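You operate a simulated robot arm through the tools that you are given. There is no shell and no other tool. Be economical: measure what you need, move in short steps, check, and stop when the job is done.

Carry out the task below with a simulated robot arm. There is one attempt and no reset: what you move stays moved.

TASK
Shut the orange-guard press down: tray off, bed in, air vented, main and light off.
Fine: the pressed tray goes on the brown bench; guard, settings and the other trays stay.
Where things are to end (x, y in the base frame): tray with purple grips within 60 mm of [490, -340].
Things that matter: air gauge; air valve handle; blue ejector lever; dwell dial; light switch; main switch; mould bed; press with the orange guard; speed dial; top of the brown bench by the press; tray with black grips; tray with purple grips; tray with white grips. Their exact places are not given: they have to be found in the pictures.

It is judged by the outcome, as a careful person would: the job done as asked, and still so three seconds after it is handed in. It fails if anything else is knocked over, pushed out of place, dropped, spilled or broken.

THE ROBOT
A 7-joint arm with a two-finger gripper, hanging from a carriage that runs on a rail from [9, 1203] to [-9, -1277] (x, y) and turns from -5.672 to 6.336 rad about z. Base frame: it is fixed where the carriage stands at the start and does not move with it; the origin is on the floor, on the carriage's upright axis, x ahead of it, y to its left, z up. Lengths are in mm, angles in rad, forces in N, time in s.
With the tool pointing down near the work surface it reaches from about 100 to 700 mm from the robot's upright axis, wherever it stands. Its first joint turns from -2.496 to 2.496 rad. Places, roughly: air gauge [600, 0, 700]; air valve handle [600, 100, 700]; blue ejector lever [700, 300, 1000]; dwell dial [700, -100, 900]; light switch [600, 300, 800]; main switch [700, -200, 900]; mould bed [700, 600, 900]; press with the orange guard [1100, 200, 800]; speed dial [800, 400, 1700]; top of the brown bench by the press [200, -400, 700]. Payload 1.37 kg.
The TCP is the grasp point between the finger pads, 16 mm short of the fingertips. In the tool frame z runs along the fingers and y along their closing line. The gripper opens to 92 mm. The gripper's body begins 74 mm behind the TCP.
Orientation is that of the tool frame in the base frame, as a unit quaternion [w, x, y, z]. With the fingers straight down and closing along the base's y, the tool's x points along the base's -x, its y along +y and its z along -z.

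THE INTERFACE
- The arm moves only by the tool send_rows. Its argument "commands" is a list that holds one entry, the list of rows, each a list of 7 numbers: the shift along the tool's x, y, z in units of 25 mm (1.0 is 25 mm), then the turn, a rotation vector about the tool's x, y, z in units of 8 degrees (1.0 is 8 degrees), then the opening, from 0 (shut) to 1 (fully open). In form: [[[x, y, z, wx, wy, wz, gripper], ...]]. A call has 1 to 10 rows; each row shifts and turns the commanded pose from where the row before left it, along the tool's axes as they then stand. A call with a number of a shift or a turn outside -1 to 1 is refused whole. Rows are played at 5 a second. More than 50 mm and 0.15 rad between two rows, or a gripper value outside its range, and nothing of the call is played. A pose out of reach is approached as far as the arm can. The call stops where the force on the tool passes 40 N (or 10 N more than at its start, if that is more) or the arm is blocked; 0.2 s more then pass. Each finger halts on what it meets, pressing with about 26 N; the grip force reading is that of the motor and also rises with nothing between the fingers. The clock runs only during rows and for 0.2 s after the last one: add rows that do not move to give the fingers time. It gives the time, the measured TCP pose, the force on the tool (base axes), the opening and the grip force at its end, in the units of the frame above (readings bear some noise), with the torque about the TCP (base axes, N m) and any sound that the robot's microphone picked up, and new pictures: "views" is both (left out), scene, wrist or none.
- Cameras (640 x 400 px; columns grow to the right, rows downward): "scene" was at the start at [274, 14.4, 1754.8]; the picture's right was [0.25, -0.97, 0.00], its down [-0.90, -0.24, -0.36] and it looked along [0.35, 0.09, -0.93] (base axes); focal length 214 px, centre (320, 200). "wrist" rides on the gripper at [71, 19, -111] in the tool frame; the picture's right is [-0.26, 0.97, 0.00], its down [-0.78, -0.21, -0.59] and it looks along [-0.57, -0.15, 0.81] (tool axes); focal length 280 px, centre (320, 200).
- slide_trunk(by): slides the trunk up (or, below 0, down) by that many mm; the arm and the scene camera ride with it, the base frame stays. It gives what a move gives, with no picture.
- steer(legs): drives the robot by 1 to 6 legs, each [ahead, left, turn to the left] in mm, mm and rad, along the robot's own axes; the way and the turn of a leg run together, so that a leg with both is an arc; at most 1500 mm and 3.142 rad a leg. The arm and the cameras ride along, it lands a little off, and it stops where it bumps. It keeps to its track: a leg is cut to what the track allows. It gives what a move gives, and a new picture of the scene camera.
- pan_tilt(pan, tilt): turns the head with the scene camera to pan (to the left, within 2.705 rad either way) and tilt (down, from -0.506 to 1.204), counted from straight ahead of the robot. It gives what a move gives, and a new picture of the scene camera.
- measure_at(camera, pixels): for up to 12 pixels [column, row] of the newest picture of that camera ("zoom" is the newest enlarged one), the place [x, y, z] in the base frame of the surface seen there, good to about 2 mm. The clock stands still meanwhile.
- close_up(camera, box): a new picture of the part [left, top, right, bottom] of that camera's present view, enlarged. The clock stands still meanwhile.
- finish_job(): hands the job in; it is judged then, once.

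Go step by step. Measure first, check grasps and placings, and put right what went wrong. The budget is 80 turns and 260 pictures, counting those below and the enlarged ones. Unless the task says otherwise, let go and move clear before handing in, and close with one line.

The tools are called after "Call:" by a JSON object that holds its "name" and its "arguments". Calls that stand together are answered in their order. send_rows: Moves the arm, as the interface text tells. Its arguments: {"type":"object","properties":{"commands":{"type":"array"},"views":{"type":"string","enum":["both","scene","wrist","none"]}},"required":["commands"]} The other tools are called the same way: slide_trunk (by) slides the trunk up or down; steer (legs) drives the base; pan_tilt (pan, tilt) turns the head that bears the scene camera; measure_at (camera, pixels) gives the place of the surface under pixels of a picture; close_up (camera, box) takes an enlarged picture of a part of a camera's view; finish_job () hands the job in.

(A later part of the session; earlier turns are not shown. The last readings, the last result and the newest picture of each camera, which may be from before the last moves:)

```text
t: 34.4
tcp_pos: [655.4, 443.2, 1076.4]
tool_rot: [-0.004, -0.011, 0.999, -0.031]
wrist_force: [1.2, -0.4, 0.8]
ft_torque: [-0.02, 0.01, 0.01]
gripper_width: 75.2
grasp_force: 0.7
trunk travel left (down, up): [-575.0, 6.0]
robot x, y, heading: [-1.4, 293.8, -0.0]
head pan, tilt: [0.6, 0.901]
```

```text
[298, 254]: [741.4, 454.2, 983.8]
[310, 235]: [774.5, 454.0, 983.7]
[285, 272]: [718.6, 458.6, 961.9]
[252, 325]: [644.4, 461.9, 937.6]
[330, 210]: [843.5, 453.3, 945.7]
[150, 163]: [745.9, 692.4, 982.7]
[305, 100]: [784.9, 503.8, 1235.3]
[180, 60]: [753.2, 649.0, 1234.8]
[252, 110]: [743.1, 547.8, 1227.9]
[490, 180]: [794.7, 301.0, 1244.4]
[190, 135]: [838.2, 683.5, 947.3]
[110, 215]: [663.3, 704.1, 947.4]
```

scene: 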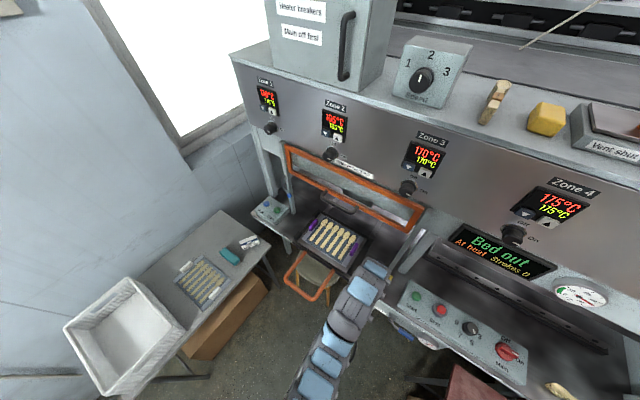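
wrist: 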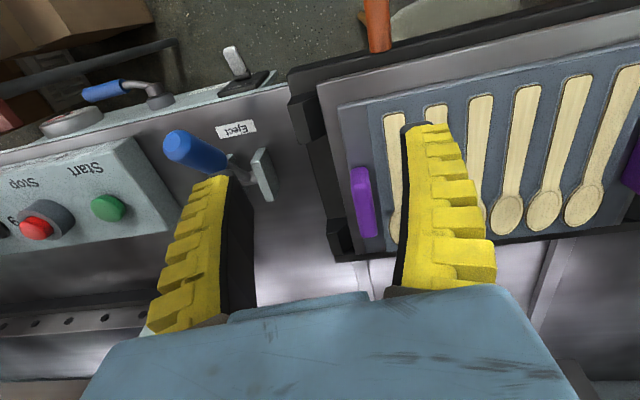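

The guard's dark handle overhangs at z≈1230, x 743–785, y≥504, so I'll tilt the gripper body toward -x when grasping the grip at y≈455. Measure the grip precisely.

Call:
{"name": "send_rows", "arguments": {"commands": [[[0, 0, 0, -0.44, 0, 0.16, 0.8], [0, 0, 0, 0, -0.8, 0, 0.8], [0, 0, 0, 0, -0.8, 0, 0.8], [0, 0, 0, 0, -0.8, 0, 0.8]]], "views": "wrist"}}

Call:
{"name": "close_up", "arguments": {"camera": "wrist", "box": [280, 80, 480, 260]}}

```text
t: 35.4
tcp_pos: [655.7, 442.5, 1076.6]
tool_rot: [0.164, -0.001, 0.986, 0.0]
wrist_force: [0.8, 0.1, 1.2]
ft_torque: [-0.01, 0.07, 0.05]
gripper_width: 75.6
grasp_force: 1.6
trunk travel left (down, up): [-575.0, 6.0]
robot x, y, heading: [0.4, 295.2, -0.003]
head pan, tilt: [0.6, 0.901]
```

wrist: 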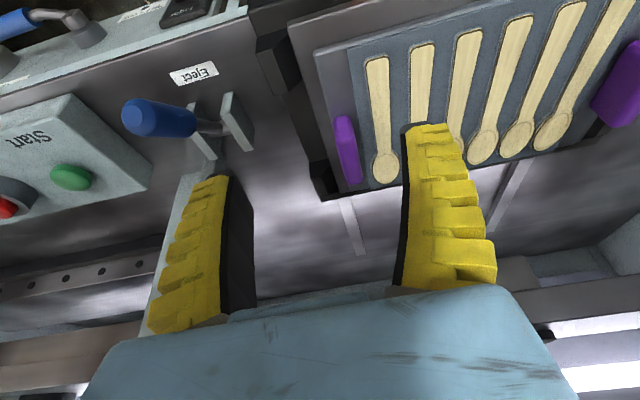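

```text
2.22 times, centred on (380, 170) of wrist
```

zoom: 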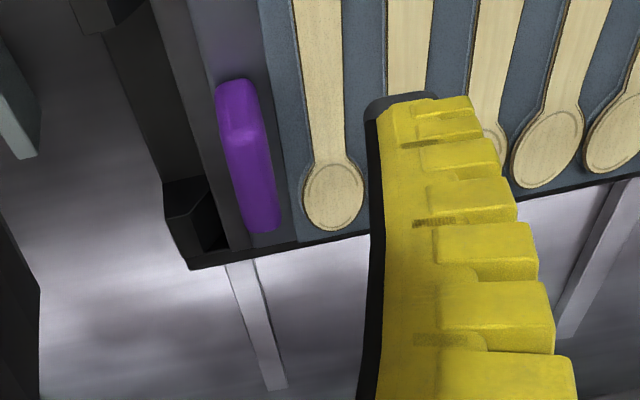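

Call:
{"name": "measure_at", "arguments": {"camera": "zoom", "pixels": [[225, 150], [240, 165], [256, 165], [240, 135], [258, 220], [215, 170], [285, 170], [200, 60], [225, 235], [190, 160]]}}

```text
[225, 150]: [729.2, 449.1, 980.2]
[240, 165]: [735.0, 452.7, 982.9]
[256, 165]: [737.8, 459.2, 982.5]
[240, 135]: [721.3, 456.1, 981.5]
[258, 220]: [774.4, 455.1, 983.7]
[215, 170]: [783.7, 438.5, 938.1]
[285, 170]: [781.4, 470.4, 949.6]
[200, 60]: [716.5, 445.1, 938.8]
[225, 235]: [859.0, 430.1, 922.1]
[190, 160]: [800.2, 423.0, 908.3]
```

Grip: y≈455, x 720–780, top z 983, plate around z 940–950. I'll go to TCP (750,455,975) with a 46 mm opening, stopping to check before the last descent.

Call:
{"name": "send_rows", "arguments": {"commands": [[[-0.73, 0.125, 0.78, 0, 0, 0, 0.5], [-0.73, 0.125, 0.78, 0, 0, 0, 0.5], [-0.73, 0.125, 0.78, 0, 0, 0, 0.5], [-0.73, 0.125, 0.78, 0, 0, 0, 0.5], [0.11, 0, 0.33, 0, 0, 0, 0.5]]], "views": "both"}}

```text
t: 36.6
tcp_pos: [751.3, 456.2, 1019.1]
tool_rot: [0.165, 0.0, 0.986, 0.001]
wrist_force: [0.0, -0.7, -0.4]
ft_torque: [0.01, 0.03, -0.01]
gripper_width: 49.1
grasp_force: 2.6
trunk travel left (down, up): [-575.0, 6.0]
robot x, y, heading: [2.6, 296.2, -0.005]
head pan, tilt: [0.6, 0.901]
```

scene: 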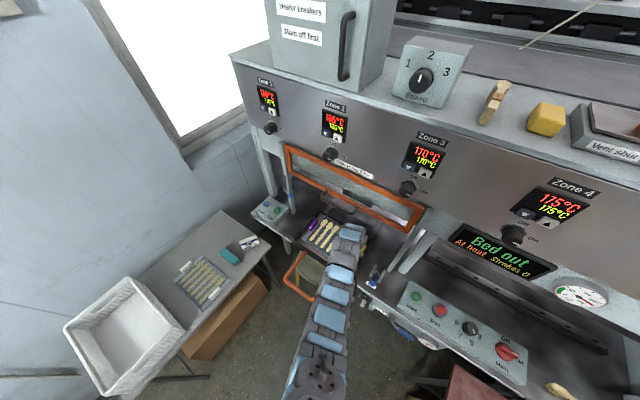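
wrist: 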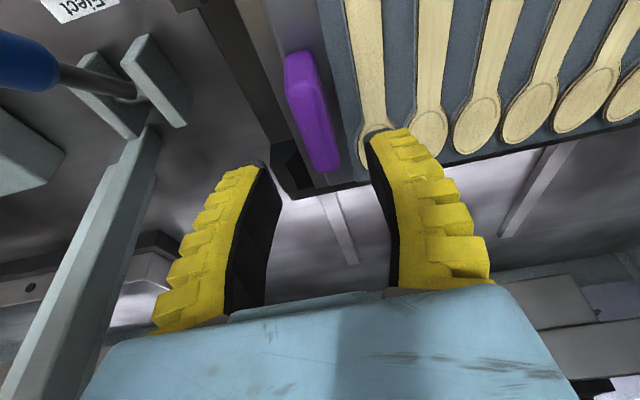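

Aligned over the grip. Descend 44 mm and close.

Call:
{"name": "send_rows", "arguments": {"commands": [[[0.19, 0, 0.555, 0, 0, 0, 0.5], [0.19, 0, 0.555, 0, 0, 0, 0.5], [0.19, 0, 0.555, 0, 0, 0, 0.5], [0, 0, 0, 0, 0, 0, 0.5], [0, 0, 0, 0, 0, 0, 0.05], [0, 0, 0, 0, 0, 0, 0.05], [0, 0, 0, 0, 0, 0, 0.0]]], "views": "wrist"}}

```text
t: 38.2
tcp_pos: [750.1, 455.4, 973.3]
tool_rot: [0.164, -0.002, 0.986, -0.001]
wrist_force: [-1.9, -0.6, 9.0]
ft_torque: [0.0, -0.04, -0.13]
gripper_width: 11.9
grasp_force: 26.1
trunk travel left (down, up): [-575.0, 6.0]
robot x, y, heading: [2.8, 295.3, -0.001]
head pan, tilt: [0.6, 0.901]
```

wrist: 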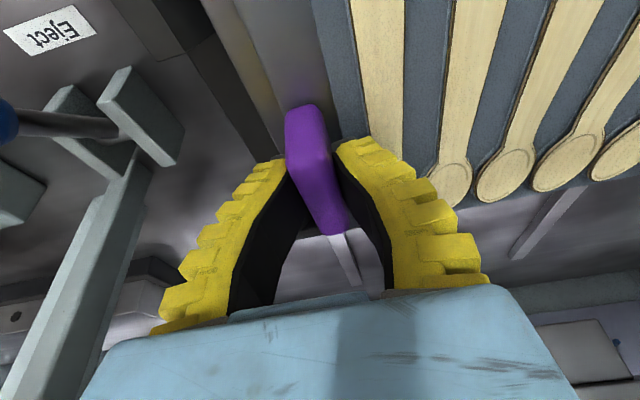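

Gripped (12 mm). Test lift of 15 mm slowly, watching weight and sag.

Call:
{"name": "send_rows", "arguments": {"commands": [[[-0.065, 0, -0.19, 0, 0, 0, 0], [-0.065, 0, -0.19, 0, 0, 0, 0], [-0.065, 0, -0.19, 0, 0, 0, 0], [0, 0, 0, 0, 0, 0, 0]]], "views": "both"}}

Call:
{"name": "close_up", "arguments": {"camera": "scene", "box": [260, 180, 420, 290]}}

```text
t: 39.2
tcp_pos: [749.3, 455.4, 989.5]
tool_rot: [0.163, -0.001, 0.987, -0.001]
wrist_force: [-0.1, 0.6, 0.0]
ft_torque: [0.03, 0.0, 0.01]
gripper_width: 19.0
grasp_force: 6.2
trunk travel left (down, up): [-575.0, 6.0]
robot x, y, heading: [1.8, 296.5, -0.001]
head pan, tilt: [0.6, 0.901]
```

scene: 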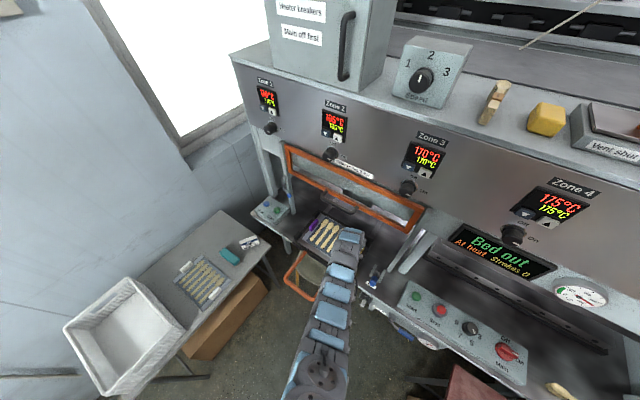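
wrist: 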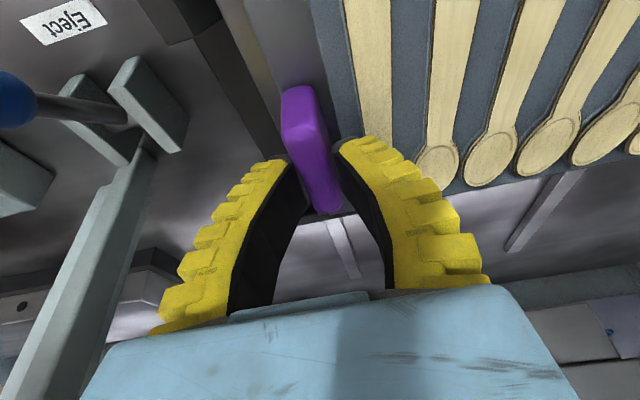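

```text
3.64 times, centred on (340, 235) of scene
```

zoom: 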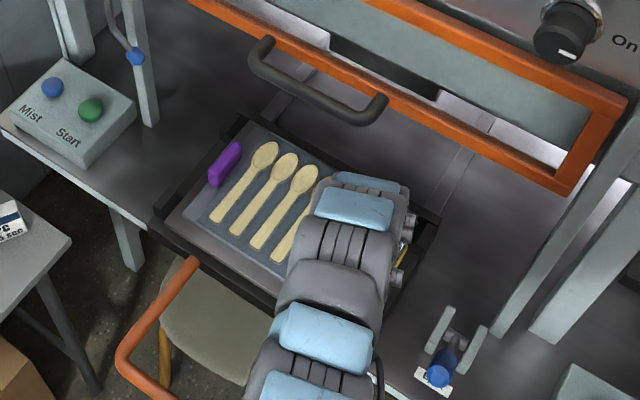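

The gripper reads 19 mm with low force — it seems to have slipped up the grip. I'll wait a moment and check heights.

Call:
{"name": "measure_at", "arguments": {"camera": "zoom", "pixels": [[225, 165], [265, 150], [240, 260], [300, 175], [200, 215], [250, 130]]}}

Call:
{"name": "send_rows", "arguments": {"commands": [[[0, 0, 0, 0, 0, 0, 0], [0, 0, 0, 0, 0, 0, 0], [0, 0, 0, 0, 0, 0, 0]]], "views": "wrist"}}

Call:
{"name": "close_up", "arguments": {"camera": "wrist", "box": [220, 60, 420, 240]}}

Call:
{"name": "measure_at", "arguments": {"camera": "wrist", "pixels": [[300, 95], [305, 130], [330, 190], [360, 100], [295, 50]]}}

```text
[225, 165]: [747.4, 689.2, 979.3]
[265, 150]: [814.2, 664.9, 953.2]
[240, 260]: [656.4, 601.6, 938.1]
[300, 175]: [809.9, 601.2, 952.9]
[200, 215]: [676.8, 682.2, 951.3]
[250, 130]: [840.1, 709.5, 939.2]
```

```text
t: 40.0
tcp_pos: [749.1, 456.7, 988.8]
tool_rot: [0.164, 0.0, 0.986, 0.0]
wrist_force: [-3.1, -0.5, 9.3]
ft_torque: [-0.02, 0.03, -0.09]
gripper_width: 10.7
grasp_force: 26.0
trunk travel left (down, up): [-575.0, 6.0]
robot x, y, heading: [2.2, 300.4, -0.002]
head pan, tilt: [0.6, 0.901]
```

wrist: 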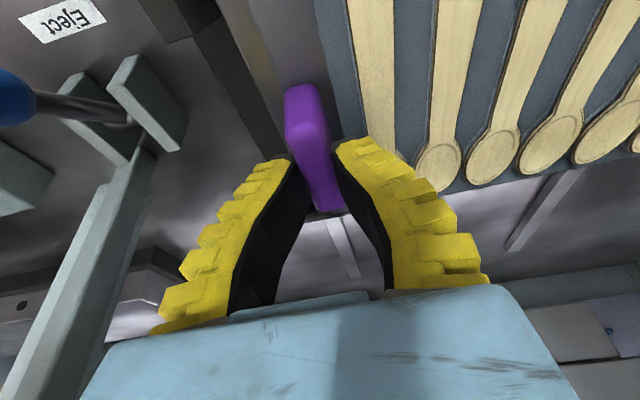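

```text
2.22 times, centred on (320, 150) of wrist
```

zoom: 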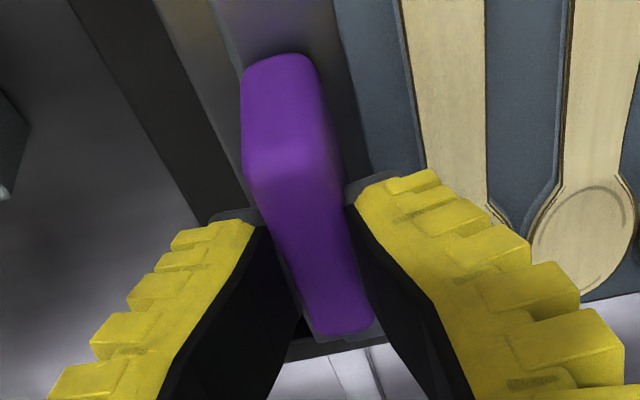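

```text
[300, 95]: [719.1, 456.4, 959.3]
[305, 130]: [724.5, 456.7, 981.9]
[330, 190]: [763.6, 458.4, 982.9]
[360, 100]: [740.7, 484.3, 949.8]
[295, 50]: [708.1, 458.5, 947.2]
```

The grip is re-closed but the tray didn't come up; it tilted out of the shallow tilted hold. I'll regrip more squarely (8° tilt) and deeper, then lift in tiny steps and read the load.

Call:
{"name": "send_rows", "arguments": {"commands": [[[0, 0, 0, 0, 0, 0, 0.4], [0, 0, 0, 0, 0, 0, 0.4], [-0.3, 0, -0.9, 0, 0, 0, 0.4], [0, 0, 0, 0, 0.68, 0, 0.4], [0, 0, 0, 0, 0.68, 0, 0.4], [0.13, 0, 0.5, 0, 0, 0, 0.4]]], "views": "wrist"}}

```text
t: 41.4
tcp_pos: [748.4, 456.6, 1000.1]
tool_rot: [0.069, 0.001, 0.998, -0.001]
wrist_force: [-0.9, 0.9, 0.5]
ft_torque: [-0.01, 0.01, 0.03]
gripper_width: 40.0
grasp_force: 2.5
trunk travel left (down, up): [-575.0, 6.0]
robot x, y, heading: [5.0, 295.9, -0.005]
head pan, tilt: [0.6, 0.901]
```

wrist: 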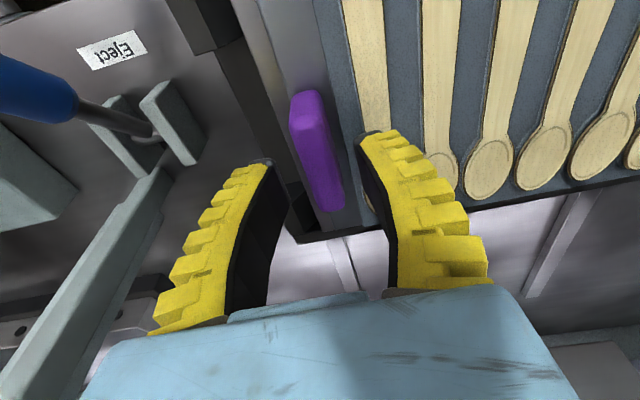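

Descend 30 mm, close, wait, then read the pre-lift baseline.

Call:
{"name": "send_rows", "arguments": {"commands": [[[0.085, 0, 0.61, 0, 0, 0, 0.4], [0.085, 0, 0.61, 0, 0, 0, 0.4], [0, 0, 0, 0, 0, 0, 0.4], [0, 0, 0, 0, 0, 0, 0], [0, 0, 0, 0, 0, 0, 0], [0, 0, 0, 0, 0, 0, 0], [0, 0, 0, 0, 0, 0, 0]]], "views": "wrist"}}

Call:
{"name": "send_rows", "arguments": {"commands": [[[-0.02, 0, -0.16, 0, 0, 0, 0]]], "views": "wrist"}}

Call:
{"name": "send_rows", "arguments": {"commands": [[[-0.02, 0, -0.16, 0, 0, 0, 0]]], "views": "wrist"}}

```text
t: 43.0
tcp_pos: [747.8, 455.0, 978.0]
tool_rot: [0.07, -0.001, 0.998, -0.001]
wrist_force: [-2.7, -2.2, 10.0]
ft_torque: [0.0, 0.01, -0.1]
gripper_width: 11.5
grasp_force: 25.7
out of reach, approached as far as the arm can: row 2
trunk travel left (down, up): [-575.0, 6.0]
robot x, y, heading: [1.5, 296.9, -0.005]
head pan, tilt: [0.6, 0.901]
```

wrist: 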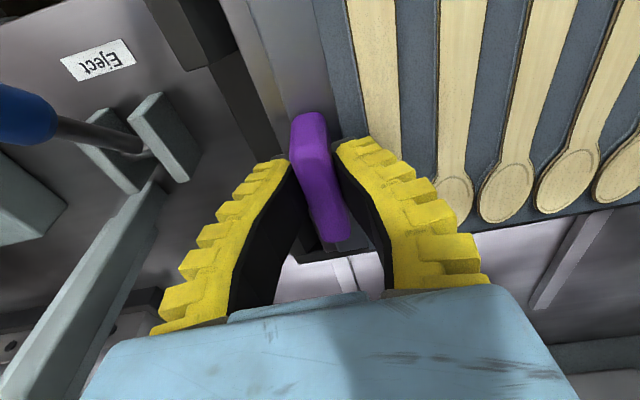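

```text
t: 43.4
tcp_pos: [746.7, 455.7, 982.5]
tool_rot: [0.07, 0.001, 0.998, -0.001]
wrist_force: [-1.0, -0.1, -0.6]
ft_torque: [-0.06, -0.01, -0.02]
gripper_width: 8.2
grasp_force: 26.1
trunk travel left (down, up): [-575.0, 6.0]
robot x, y, heading: [0.8, 294.5, -0.003]
head pan, tilt: [0.6, 0.901]
```

wrist: 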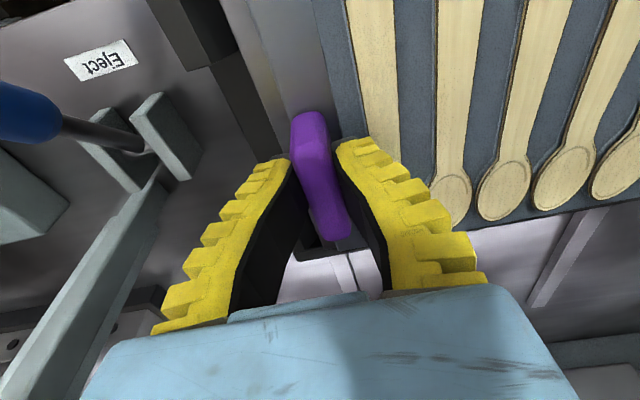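

```text
t: 43.8
tcp_pos: [746.1, 455.8, 984.5]
tool_rot: [0.069, 0.0, 0.998, -0.001]
wrist_force: [0.6, 0.2, -0.5]
ft_torque: [-0.04, 0.02, 0.01]
gripper_width: 8.4
grasp_force: 25.8
trunk travel left (down, up): [-575.0, 6.0]
robot x, y, heading: [-1.1, 295.9, -0.0]
head pan, tilt: [0.6, 0.901]
```

wrist: 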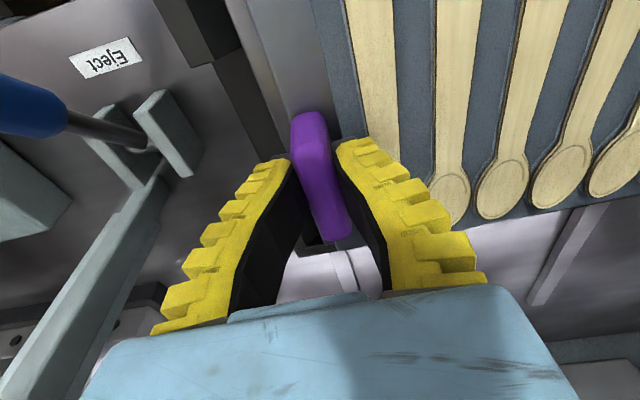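

Now the load changed by ~10 N. Check whether the tray's near end actually rose.

Call:
{"name": "measure_at", "arguments": {"camera": "wrist", "pixels": [[310, 150], [330, 200], [375, 80], [405, 80], [290, 60], [450, 190], [595, 160], [630, 60]]}}

Call:
{"name": "close_up", "arguments": {"camera": "scene", "box": [260, 180, 420, 290]}}

Call:
{"name": "measure_at", "arguments": {"camera": "zoom", "pixels": [[225, 165], [265, 150], [240, 260], [300, 175], [200, 215]]}}

```text
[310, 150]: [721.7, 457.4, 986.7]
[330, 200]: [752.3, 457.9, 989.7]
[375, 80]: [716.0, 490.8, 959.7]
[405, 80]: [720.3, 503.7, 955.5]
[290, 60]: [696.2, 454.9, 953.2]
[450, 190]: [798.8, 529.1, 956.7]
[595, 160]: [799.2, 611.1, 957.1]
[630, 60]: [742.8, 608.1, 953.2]
```

```text
3.64 times, centred on (340, 235) of scene
```

zoom: 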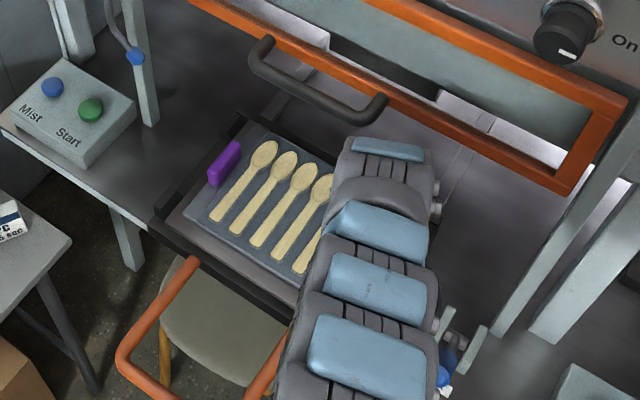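

```text
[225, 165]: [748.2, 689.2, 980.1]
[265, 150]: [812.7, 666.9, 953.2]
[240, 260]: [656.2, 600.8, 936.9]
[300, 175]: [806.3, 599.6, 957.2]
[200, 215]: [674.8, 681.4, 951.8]
```

The near end has risen ~7 mm with far end still resting, and the load is only about 1 N — the tray is light and held. Continue lifting in small steps.

Call:
{"name": "send_rows", "arguments": {"commands": [[[-0.02, 0, -0.16, 0, 0, 0, 0], [-0.02, 0, -0.16, 0, 0, 0, 0]]], "views": "wrist"}}

Call:
{"name": "close_up", "arguments": {"camera": "scene", "box": [260, 180, 420, 290]}}

Call:
{"name": "measure_at", "arguments": {"camera": "zoom", "pixels": [[225, 165], [265, 150], [240, 260], [300, 175], [200, 215]]}}

Call:
{"name": "measure_at", "arguments": {"camera": "wrist", "pixels": [[310, 150], [330, 200], [375, 80], [595, 160], [630, 60]]}}

```text
t: 44.4
tcp_pos: [744.0, 455.4, 993.5]
tool_rot: [0.069, -0.001, 0.998, -0.001]
wrist_force: [-0.3, 0.5, -1.4]
ft_torque: [-0.13, -0.08, 0.1]
gripper_width: 8.6
grasp_force: 26.0
trunk travel left (down, up): [-575.0, 6.0]
robot x, y, heading: [1.8, 292.8, 0.001]
head pan, tilt: [0.6, 0.901]
```

wrist: 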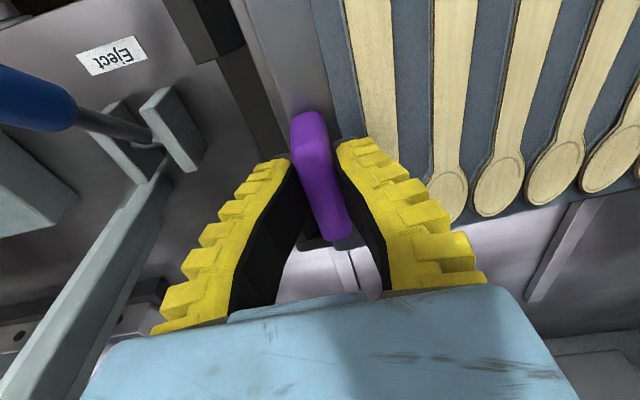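

```text
3.64 times, centred on (340, 235) of scene
```

zoom: 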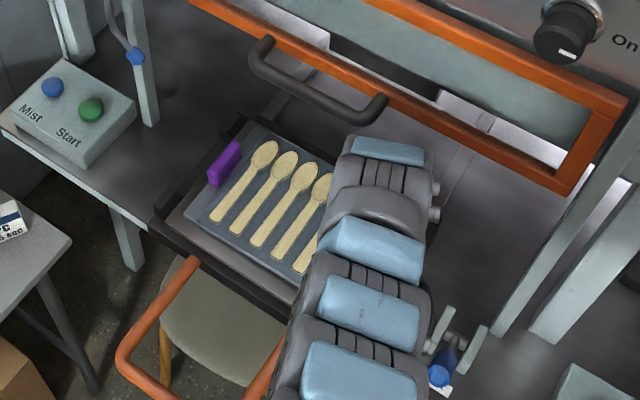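

```text
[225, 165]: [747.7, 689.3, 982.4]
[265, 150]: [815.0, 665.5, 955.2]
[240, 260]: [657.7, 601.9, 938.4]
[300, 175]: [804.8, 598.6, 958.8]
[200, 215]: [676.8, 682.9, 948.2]
```

```text
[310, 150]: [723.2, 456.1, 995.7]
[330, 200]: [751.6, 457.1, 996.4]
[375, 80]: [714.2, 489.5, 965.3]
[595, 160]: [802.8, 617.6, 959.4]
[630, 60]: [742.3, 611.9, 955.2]
```

The near end is +13 mm and the far end about +0–2, so the tray hangs tilted ~3°. I'll roll the tool to lift the far end and look at torque.

Call:
{"name": "send_rows", "arguments": {"commands": [[[0, 0, 0, -0.2, 0, 0, 0], [0, 0, 0, -0.2, 0, 0, 0], [0, 0, 0, -0.2, 0, 0, 0], [0, 0, 0, 0, 0, 0, 0]]], "views": "wrist"}}

Call:
{"name": "close_up", "arguments": {"camera": "scene", "box": [260, 180, 420, 290]}}

Call:
{"name": "measure_at", "arguments": {"camera": "zoom", "pixels": [[225, 165], [265, 150], [240, 260], [300, 175], [200, 215]]}}

Call:
{"name": "measure_at", "arguments": {"camera": "wrist", "pixels": [[310, 150], [330, 200], [375, 80], [595, 160], [630, 60]]}}

```text
t: 45.4
tcp_pos: [746.0, 454.5, 992.8]
tool_rot: [0.069, -0.003, 0.997, 0.041]
wrist_force: [-0.8, 0.8, -2.3]
ft_torque: [-0.29, 0.02, -0.01]
gripper_width: 12.5
grasp_force: 26.3
trunk travel left (down, up): [-575.0, 6.0]
robot x, y, heading: [1.9, 296.4, -0.001]
head pan, tilt: [0.6, 0.901]
```

wrist: 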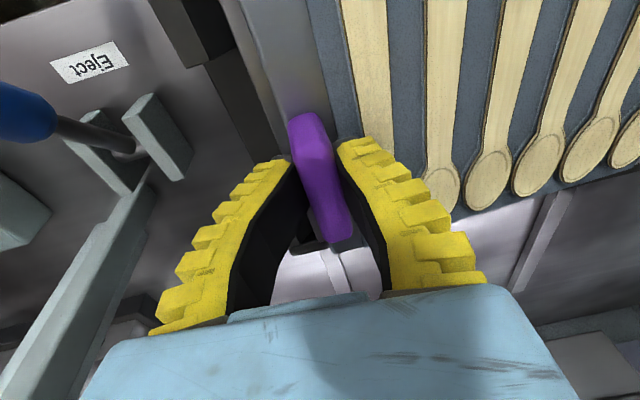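

```text
3.64 times, centred on (340, 235) of scene
```

zoom: 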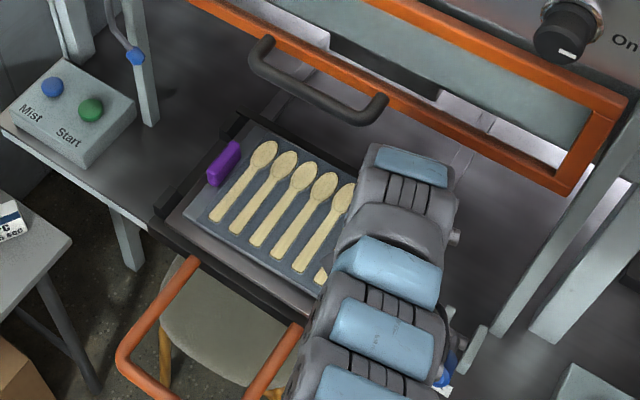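

```text
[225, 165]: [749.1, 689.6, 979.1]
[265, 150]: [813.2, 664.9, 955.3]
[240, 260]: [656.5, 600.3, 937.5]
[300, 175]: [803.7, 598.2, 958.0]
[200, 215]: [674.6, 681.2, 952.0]
```

```text
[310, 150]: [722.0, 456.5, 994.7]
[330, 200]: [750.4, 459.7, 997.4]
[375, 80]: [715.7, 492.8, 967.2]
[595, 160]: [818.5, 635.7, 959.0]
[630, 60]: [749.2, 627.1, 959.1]
```

The load and torque (−0.29 N·m with fingers being forced open) imply a tray of roughly 0.7 kg that can't be cantilevered from one grip with vertical fingers. I'll set it back down level and instead plan to pinch the raised plate from the front with a finger under it.

Call:
{"name": "send_rows", "arguments": {"commands": [[[0, 0, 0, 0.3, 0, 0, 0], [0, 0, 0, 0.3, 0, 0, 0], [0.02, 0, 0.16, 0, 0, 0, 0], [0.02, 0, 0.16, 0, 0, 0, 0], [0.02, 0, 0.16, 0, 0, 0, 0], [0.02, 0, 0.14, 0, 0, 0, 0], [0, 0, 0, 0, 0, 0, 0.4], [0, 0, 0, 0, 0, 0, 0.4], [0, 0, -1, 0, 0, 0, 0.5], [0, 0, -1, 0, 0, 0, 0.5]]], "views": "none"}}

Call:
{"name": "send_rows", "arguments": {"commands": [[[0.5, 0, -1, 0, 0, 0, 0.5], [1, 0, -1, 0, 0, 0, 0.5], [1, 0.5, -1, 0, 0, 0, 0.5], [0, 0.5, 0, 0, 0, 0, 0.5]]], "views": "both"}}

```text
t: 47.6
tcp_pos: [740.1, 459.1, 1028.6]
tool_rot: [0.069, -0.001, 0.998, 0.0]
wrist_force: [-0.3, 0.6, 1.0]
ft_torque: [-0.1, -0.01, 0.01]
gripper_width: 49.3
grasp_force: 2.1
trunk travel left (down, up): [-575.0, 6.0]
robot x, y, heading: [-0.1, 291.7, -0.001]
head pan, tilt: [0.6, 0.901]
```

```text
t: 48.6
tcp_pos: [666.8, 480.2, 1095.2]
tool_rot: [0.069, 0.0, 0.998, 0.0]
wrist_force: [0.8, 0.0, 0.8]
ft_torque: [0.01, -0.01, 0.03]
gripper_width: 49.0
grasp_force: 2.1
trunk travel left (down, up): [-575.0, 6.0]
robot x, y, heading: [1.3, 295.8, -0.003]
head pan, tilt: [0.6, 0.901]
```

scene: 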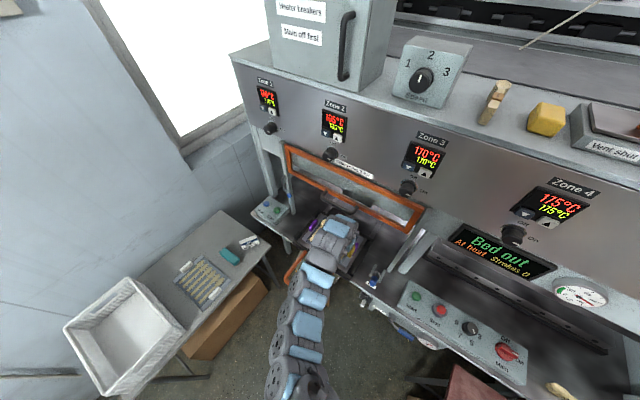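
wrist: 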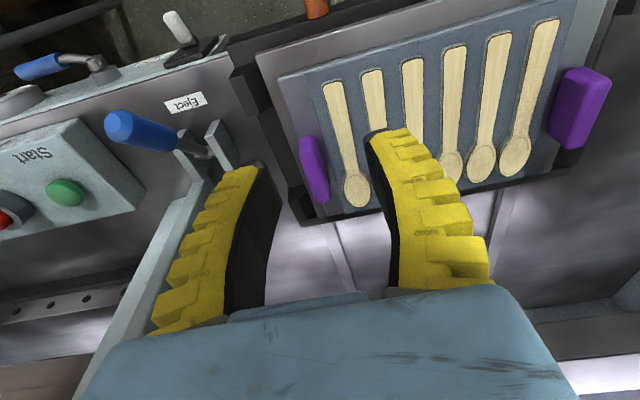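

The tray is back on its ejected seat. Now measure the handle loop and front of the bed to plan a horizontal approach.

Call:
{"name": "send_rows", "arguments": {"commands": [[[0, -1, -0.5, 0, 0, 0, 0.9], [0, -1, -0.5, 0, 0, 0, 0.9], [0, -1, 0, 0, 0, 0, 0.9], [0, -1, 0, 0, 0, 0, 0.9], [0, -1, 0, 0, 0, 0, 0.9], [0, -1, 0, 0, 0, 0, 0.9], [0, -1, 0, 0, 0, 0, 0.9], [0, -1, 0, 0, 0, 0, 0.9]]], "views": "none"}}

Call:
{"name": "close_up", "arguments": {"camera": "scene", "box": [250, 190, 410, 300]}}

```text
t: 50.4
tcp_pos: [662.8, 280.9, 1120.7]
tool_rot: [0.069, -0.001, 0.998, -0.001]
wrist_force: [0.5, 1.3, -0.4]
ft_torque: [0.0, -0.01, 0.02]
gripper_width: 83.5
grasp_force: 0.5
trunk travel left (down, up): [-575.0, 6.0]
robot x, y, heading: [2.1, 292.4, -0.002]
head pan, tilt: [0.6, 0.901]
```

```text
3.64 times, centred on (330, 245) of scene
```

zoom: 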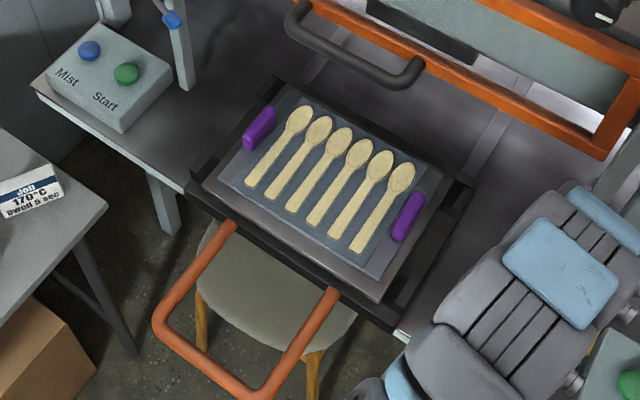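

Call:
{"name": "measure_at", "arguments": {"camera": "zoom", "pixels": [[232, 228], [335, 297], [165, 315], [210, 362], [262, 395], [300, 240], [380, 298], [300, 260], [220, 195], [390, 312], [280, 258], [380, 275]]}}

Call:
{"name": "measure_at", "arguments": {"camera": "zoom", "pixels": [[410, 275], [430, 250], [445, 215], [396, 310], [455, 195], [205, 170], [225, 140], [285, 85], [260, 125], [407, 215], [330, 260], [330, 268]]}}

```text
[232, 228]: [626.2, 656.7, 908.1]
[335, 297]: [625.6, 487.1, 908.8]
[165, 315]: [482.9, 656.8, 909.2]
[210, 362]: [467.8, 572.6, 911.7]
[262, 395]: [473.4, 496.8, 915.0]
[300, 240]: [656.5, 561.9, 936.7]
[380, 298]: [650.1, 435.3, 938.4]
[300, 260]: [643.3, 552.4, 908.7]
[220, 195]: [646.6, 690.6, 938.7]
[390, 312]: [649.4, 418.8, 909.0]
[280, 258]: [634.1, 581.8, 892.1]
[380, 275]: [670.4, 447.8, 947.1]
```

```text
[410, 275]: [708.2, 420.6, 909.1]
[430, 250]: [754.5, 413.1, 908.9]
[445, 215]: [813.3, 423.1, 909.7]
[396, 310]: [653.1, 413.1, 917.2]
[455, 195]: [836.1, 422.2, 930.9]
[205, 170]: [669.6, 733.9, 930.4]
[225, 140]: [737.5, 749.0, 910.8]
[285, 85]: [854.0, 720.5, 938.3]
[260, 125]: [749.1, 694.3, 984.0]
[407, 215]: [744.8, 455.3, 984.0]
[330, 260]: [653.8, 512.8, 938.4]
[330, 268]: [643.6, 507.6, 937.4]
```

The tray plate top is z≈938 above the frame (909), and the handle loop is a horizontal shelf at z≈910. The last grasp was shallow because of reach, so I'll lower the trunk 100 mm and retry a deeper vertical grasp before considering alternatives.

Call:
{"name": "slide_trunk", "arguments": {"by": -100}}

Call:
{"name": "send_rows", "arguments": {"commands": [[[0, 0, -1, 0, 0, 0, 0.4], [0, 1, -0.3, 0, 0, 0, 0.4], [-0.3, 1, 0, 0, 0, 0, 0.4], [-0.5, 1, 0, 0, 0, 0, 0.4], [-0.5, 1, 0, 0, 0, 0, 0.4], [-0.5, 1, 0, 0, 0, 0, 0.4], [-0.5, 1, 0, 0, 0, 0, 0.4], [-0.5, 1, 0, 0, 0, 0, 0.4], [-0.5, 0, 0, 0, 0, 0, 0.4]]], "views": "wrist"}}

```text
t: 51.7
tcp_pos: [663.7, 281.5, 1019.3]
tool_rot: [0.07, 0.0, 0.998, -0.001]
wrist_force: [0.0, 0.2, 0.1]
ft_torque: [-0.03, -0.01, -0.02]
gripper_width: 83.9
grasp_force: 0.9
trunk travel left (down, up): [-475.0, 106.0]
robot x, y, heading: [1.5, 295.4, -0.003]
head pan, tilt: [0.6, 0.901]
```

```text
t: 53.7
tcp_pos: [740.1, 456.3, 1062.9]
tool_rot: [0.069, 0.001, 0.998, 0.0]
wrist_force: [-0.2, 0.3, -0.5]
ft_torque: [0.01, -0.02, 0.02]
gripper_width: 40.3
grasp_force: 2.5
trunk travel left (down, up): [-475.0, 106.0]
robot x, y, heading: [1.1, 296.7, -0.001]
head pan, tilt: [0.6, 0.901]
```

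wrist: 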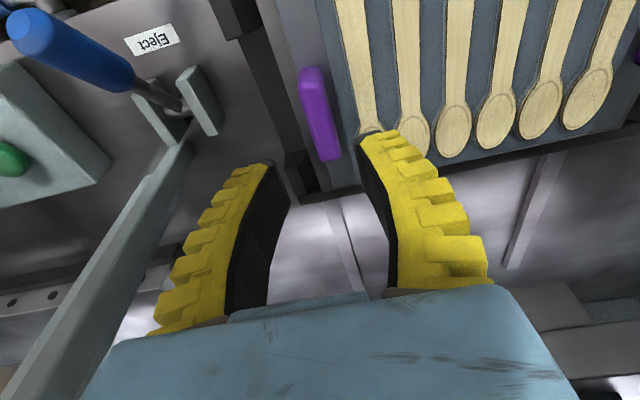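

Descend along the tool axis to z≈968 and grip deep.

Call:
{"name": "send_rows", "arguments": {"commands": [[[0, -0.03, 0.95, 0, 0, 0, 0.4], [0, 0, 0.95, 0, 0, 0, 0.4], [0.1, 0, 0.95, 0, 0, 0, 0.4], [0, 0, 0.9, 0, 0, 0, 0.4], [0, 0, 0, 0, 0, 0, 0.4], [0, 0, 0, 0, 0, 0, 0], [0, 0, 0, 0, 0, 0, 0], [0, 0, 0, 0, 0, 0, 0], [0, 0, 0, 0, 0, 0, 0]]], "views": "wrist"}}

Call:
{"name": "close_up", "arguments": {"camera": "wrist", "box": [220, 60, 420, 240]}}

```text
t: 55.7
tcp_pos: [751.4, 456.7, 969.9]
tool_rot: [0.069, 0.0, 0.998, -0.001]
wrist_force: [-1.8, -0.8, 10.3]
ft_torque: [-0.01, -0.12, 0.03]
gripper_width: 12.2
grasp_force: 26.2
trunk travel left (down, up): [-475.0, 106.0]
robot x, y, heading: [4.0, 295.1, -0.003]
head pan, tilt: [0.6, 0.901]
```

wrist: 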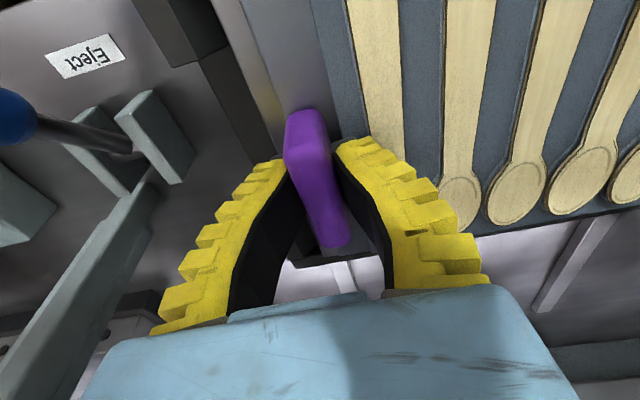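

```text
2.22 times, centred on (320, 150) of wrist
```

zoom: 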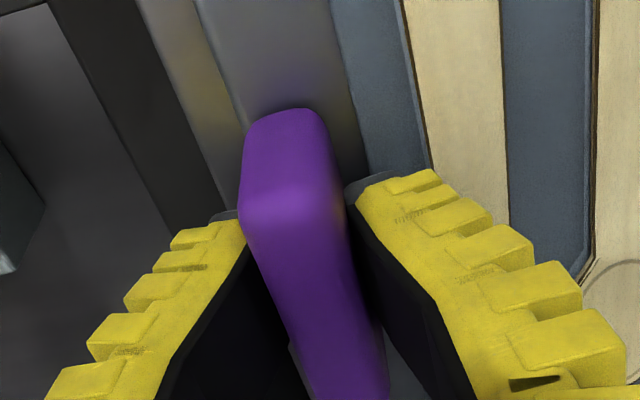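

Deep grip engaged. Lift ~8 mm, then roll gradually and watch torque/width.

Call:
{"name": "send_rows", "arguments": {"commands": [[[-0.02, 0, -0.16, 0, 0, 0, 0], [-0.02, 0, -0.16, 0, 0, 0, 0], [0, 0, 0, 0, 0, 0, 0]]], "views": "none"}}

Call:
{"name": "send_rows", "arguments": {"commands": [[[-0.02, 0, -0.16, -0.25, 0, 0, 0], [-0.02, 0, -0.16, -0.25, 0, 0, 0], [0, 0, 0, 0, 0, 0, 0]]], "views": "none"}}

Call:
{"name": "send_rows", "arguments": {"commands": [[[0, 0, -0.1, -0.25, 0, 0, 0], [0, 0, -0.1, -0.25, 0, 0, 0], [0, 0, 0, 0, 0, 0, 0]]], "views": "wrist"}}

Call:
{"name": "measure_at", "arguments": {"camera": "wrist", "pixels": [[310, 140], [330, 200], [375, 80], [595, 160], [630, 60]]}}

Call:
{"name": "close_up", "arguments": {"camera": "scene", "box": [250, 190, 410, 300]}}

```text
t: 56.5
tcp_pos: [749.8, 455.5, 977.9]
tool_rot: [0.068, 0.0, 0.998, -0.001]
wrist_force: [0.1, 1.1, -1.3]
ft_torque: [-0.01, -0.07, 0.07]
gripper_width: 8.0
grasp_force: 26.0
trunk travel left (down, up): [-475.0, 106.0]
robot x, y, heading: [2.3, 289.7, 0.001]
head pan, tilt: [0.6, 0.901]
```

```text
t: 57.3
tcp_pos: [750.4, 454.5, 984.4]
tool_rot: [0.069, -0.002, 0.997, 0.034]
wrist_force: [0.4, -0.3, -1.6]
ft_torque: [-0.26, 0.02, 0.01]
gripper_width: 11.7
grasp_force: 25.6
trunk travel left (down, up): [-475.0, 106.0]
robot x, y, heading: [3.2, 294.5, -0.006]
head pan, tilt: [0.6, 0.901]
```

```text
t: 58.1
tcp_pos: [749.2, 455.2, 990.9]
tool_rot: [0.069, -0.005, 0.995, 0.068]
wrist_force: [0.3, -0.5, -2.1]
ft_torque: [-0.38, 0.02, -0.02]
gripper_width: 13.2
grasp_force: 25.5
trunk travel left (down, up): [-475.0, 106.0]
robot x, y, heading: [1.9, 291.8, -0.002]
head pan, tilt: [0.6, 0.901]
```

wrist: 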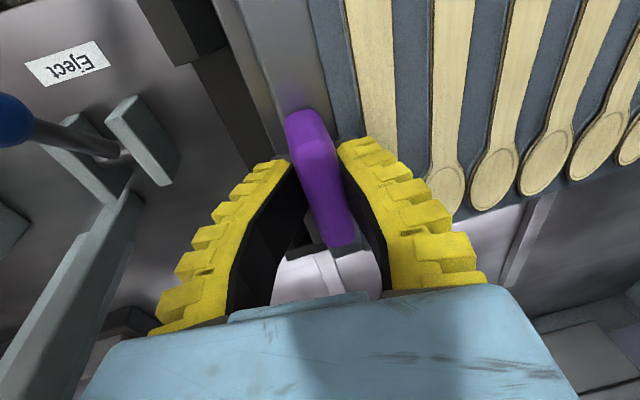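

```text
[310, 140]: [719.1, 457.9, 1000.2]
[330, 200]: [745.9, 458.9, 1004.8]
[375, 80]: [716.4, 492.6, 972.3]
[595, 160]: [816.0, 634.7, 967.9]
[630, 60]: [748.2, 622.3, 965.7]
```

```text
3.64 times, centred on (330, 245) of scene
```

zoom: 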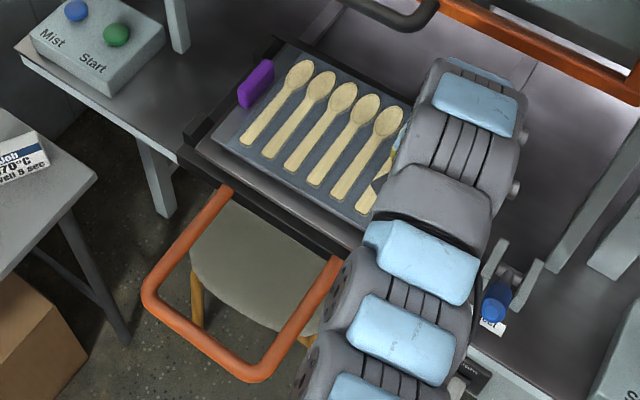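

The torque is −0.38 N·m with ~2–3 N load; the insert at y≈634 has risen ~16 mm, so the tray may be fully lifted. Check the far end.

Call:
{"name": "measure_at", "arguments": {"camera": "zoom", "pixels": [[258, 80], [265, 62], [230, 110], [330, 205], [345, 95], [205, 150], [300, 75]]}}

Call:
{"name": "send_rows", "arguments": {"commands": [[[0, 0, -0.1, -0.12, 0, 0, 0], [0, 0, -0.1, -0.12, 0, 0, 0], [0, 0, -0.1, 0, 0, 0, 0], [0, 0, 0, 0, 0, 0, 0]]], "views": "scene"}}

Call:
{"name": "close_up", "arguments": {"camera": "scene", "box": [250, 190, 410, 300]}}

Call:
{"name": "measure_at", "arguments": {"camera": "zoom", "pixels": [[258, 80], [265, 62], [230, 110], [330, 205], [345, 95], [205, 150], [300, 75]]}}

```text
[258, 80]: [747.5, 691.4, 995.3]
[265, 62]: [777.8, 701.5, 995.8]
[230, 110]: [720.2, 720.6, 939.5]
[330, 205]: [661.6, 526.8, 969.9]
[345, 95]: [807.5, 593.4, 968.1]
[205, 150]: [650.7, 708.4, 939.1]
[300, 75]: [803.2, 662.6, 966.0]
```

```text
t: 59.1
tcp_pos: [749.3, 454.9, 997.2]
tool_rot: [0.068, -0.007, 0.994, 0.086]
wrist_force: [0.6, 0.1, -3.2]
ft_torque: [-0.35, 0.01, -0.03]
gripper_width: 13.8
grasp_force: 25.7
trunk travel left (down, up): [-475.0, 106.0]
robot x, y, heading: [2.6, 294.6, -0.002]
head pan, tilt: [0.6, 0.901]
```

scene: 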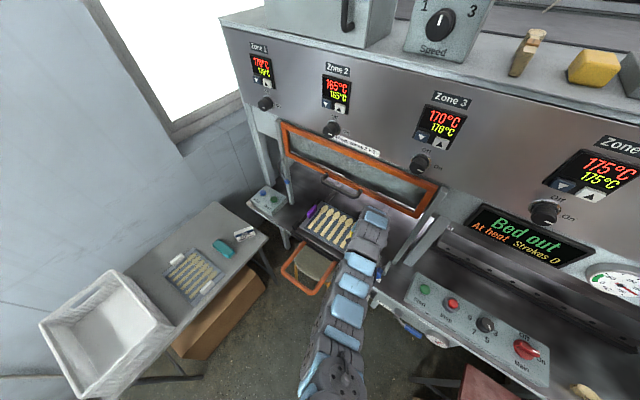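

```text
3.64 times, centred on (330, 245) of scene
```

zoom: 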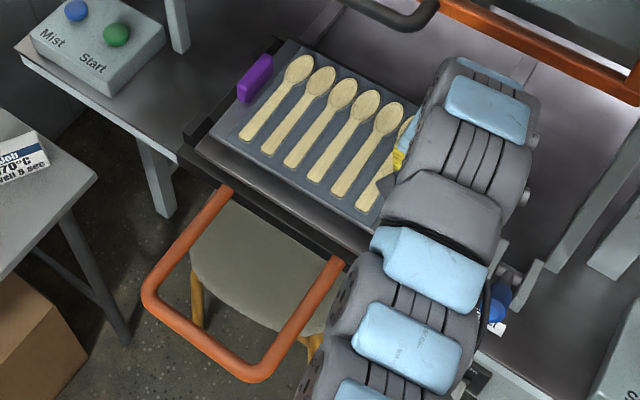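

```text
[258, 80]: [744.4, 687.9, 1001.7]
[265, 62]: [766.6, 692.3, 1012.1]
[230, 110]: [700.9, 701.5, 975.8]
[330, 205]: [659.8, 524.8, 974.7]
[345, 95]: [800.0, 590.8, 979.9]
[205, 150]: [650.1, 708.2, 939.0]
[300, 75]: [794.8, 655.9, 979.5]
```

The tray is fully lifted and level (far grip ~1005, torque stable −0.35 N·m, ~3 N). Lift 40 mm more gently, then draw it back toward -x.

Call:
{"name": "send_rows", "arguments": {"commands": [[[-0.03, 0.035, -0.2, 0, 0, 0, 0], [-0.054, 0.068, -0.39, 0, 0, 0, 0], [-0.054, 0.068, -0.39, 0, 0, 0, 0], [-0.054, 0.068, -0.39, 0, 0, 0, 0], [-0.03, 0.035, -0.2, 0, 0, 0, 0], [0.2, 0.005, -0.027, 0, 0, 0, 0], [0.4, 0.01, -0.054, 0, 0, 0, 0], [0.4, 0.01, -0.054, 0, 0, 0, 0], [0.4, 0.01, -0.054, 0, 0, 0, 0], [0.2, 0.005, -0.027, 0, 0, 0, 0]]], "views": "both"}}

```text
t: 61.3
tcp_pos: [707.6, 453.4, 1037.8]
tool_rot: [0.069, -0.006, 0.994, 0.085]
wrist_force: [0.1, -0.8, -3.5]
ft_torque: [-0.38, 0.01, -0.02]
gripper_width: 13.1
grasp_force: 26.2
trunk travel left (down, up): [-475.0, 106.0]
robot x, y, heading: [2.7, 294.1, -0.003]
head pan, tilt: [0.6, 0.901]
```

scene: 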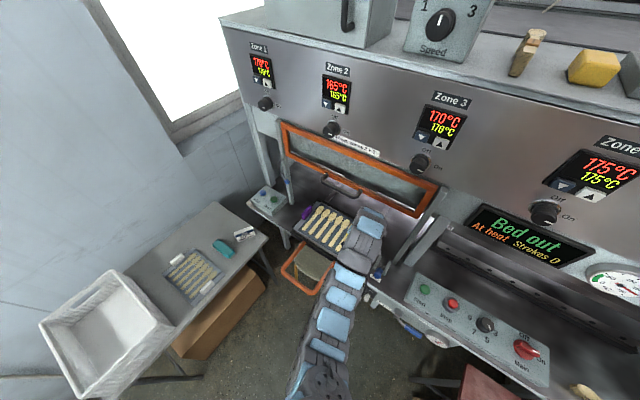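
wrist: 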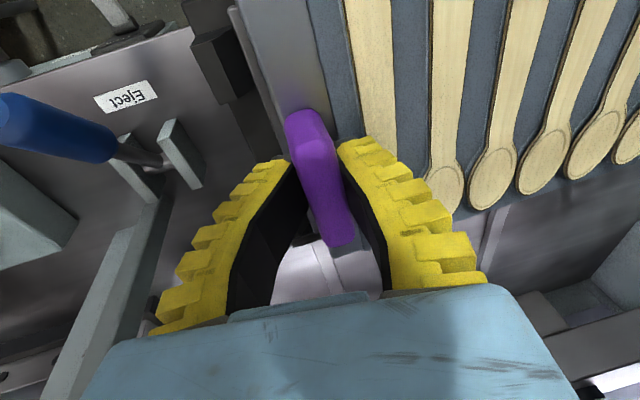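

Held securely. Draw back another 60 mm, then drive right slowly in a first leg.

Call:
{"name": "send_rows", "arguments": {"commands": [[[0.2, 0.005, -0.027, 0, 0, 0, 0], [0.4, 0.01, -0.08, 0, 0, 0, 0], [0.4, 0.01, -0.08, 0, 0, 0, 0], [0.4, 0.01, -0.08, 0, 0, 0, 0], [0.4, 0.01, -0.08, 0, 0, 0, 0], [0.4, 0.01, -0.08, 0, 0, 0, 0], [0.2, 0.005, -0.027, 0, 0, 0, 0]]], "views": "none"}}

Call:
{"name": "steer", "arguments": {"legs": [[0, -150, 0]]}}

Call:
{"name": "close_up", "arguments": {"camera": "wrist", "box": [0, 0, 640, 400]}}

```text
t: 62.9
tcp_pos: [647.3, 452.8, 1040.9]
tool_rot: [0.069, -0.007, 0.994, 0.085]
wrist_force: [0.5, 0.4, -4.1]
ft_torque: [-0.4, 0.01, 0.03]
gripper_width: 13.2
grasp_force: 26.0
trunk travel left (down, up): [-475.0, 106.0]
robot x, y, heading: [2.9, 298.7, -0.001]
head pan, tilt: [0.6, 0.901]
```

```text
t: 64.3
tcp_pos: [645.9, 305.1, 1041.9]
tool_rot: [0.069, -0.007, 0.994, 0.085]
wrist_force: [1.1, 0.5, -2.5]
ft_torque: [-0.37, 0.02, 0.02]
gripper_width: 12.9
grasp_force: 26.2
trunk travel left (down, up): [-475.0, 106.0]
robot x, y, heading: [0.9, 149.3, -0.003]
head pan, tilt: [0.6, 0.901]
```

scene: 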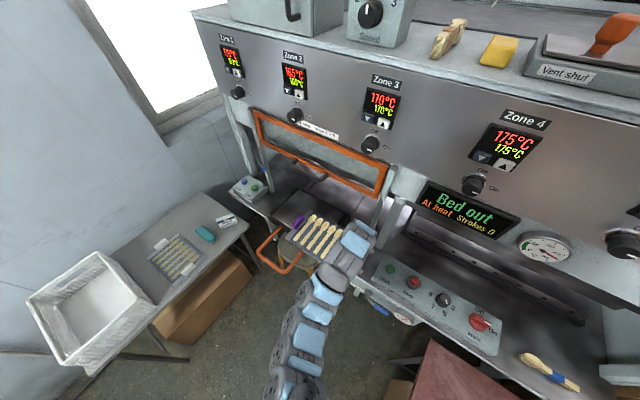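

```text
1.00 times, centred on (320, 200) of wrist (not enlarged: the box is as wide or as high as the picture)
```

zoom: 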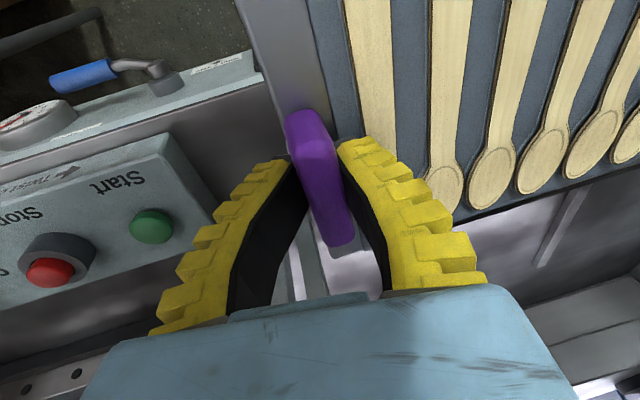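

Carrying well. Drive the rest of the way to the bench, with the head turned to view.

Call:
{"name": "steer", "arguments": {"legs": [[0, -400, 0], [0, -360, 0]]}}

Call:
{"name": "pan_tilt", "arguments": {"pan": 0.1, "tilt": 1.15}}

```text
t: 68.7
tcp_pos: [642.5, -464.1, 1042.5]
tool_rot: [0.069, -0.003, 0.994, 0.085]
wrist_force: [-0.8, -1.0, -2.9]
ft_torque: [-0.36, 0.01, 0.01]
gripper_width: 12.9
grasp_force: 25.9
trunk travel left (down, up): [-475.0, 106.0]
robot x, y, heading: [-4.7, -618.1, -0.009]
head pan, tilt: [0.6, 0.901]
```

scene: 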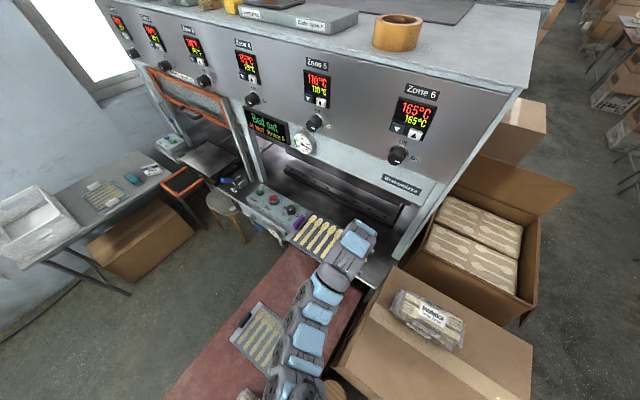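

```text
t: 69.7
tcp_pos: [641.7, -464.1, 1042.3]
tool_rot: [0.069, -0.003, 0.994, 0.085]
wrist_force: [-0.4, -0.1, -2.7]
ft_torque: [-0.36, 0.0, -0.01]
gripper_width: 12.8
grasp_force: 25.9
trunk travel left (down, up): [-475.0, 106.0]
robot x, y, heading: [-6.6, -620.5, -0.011]
head pan, tilt: [0.099, 1.15]
```

scene: 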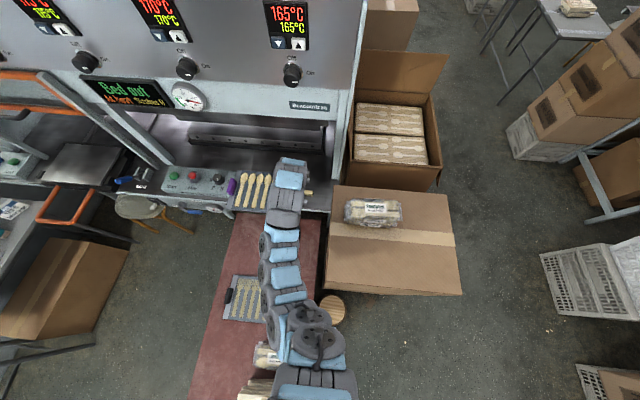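

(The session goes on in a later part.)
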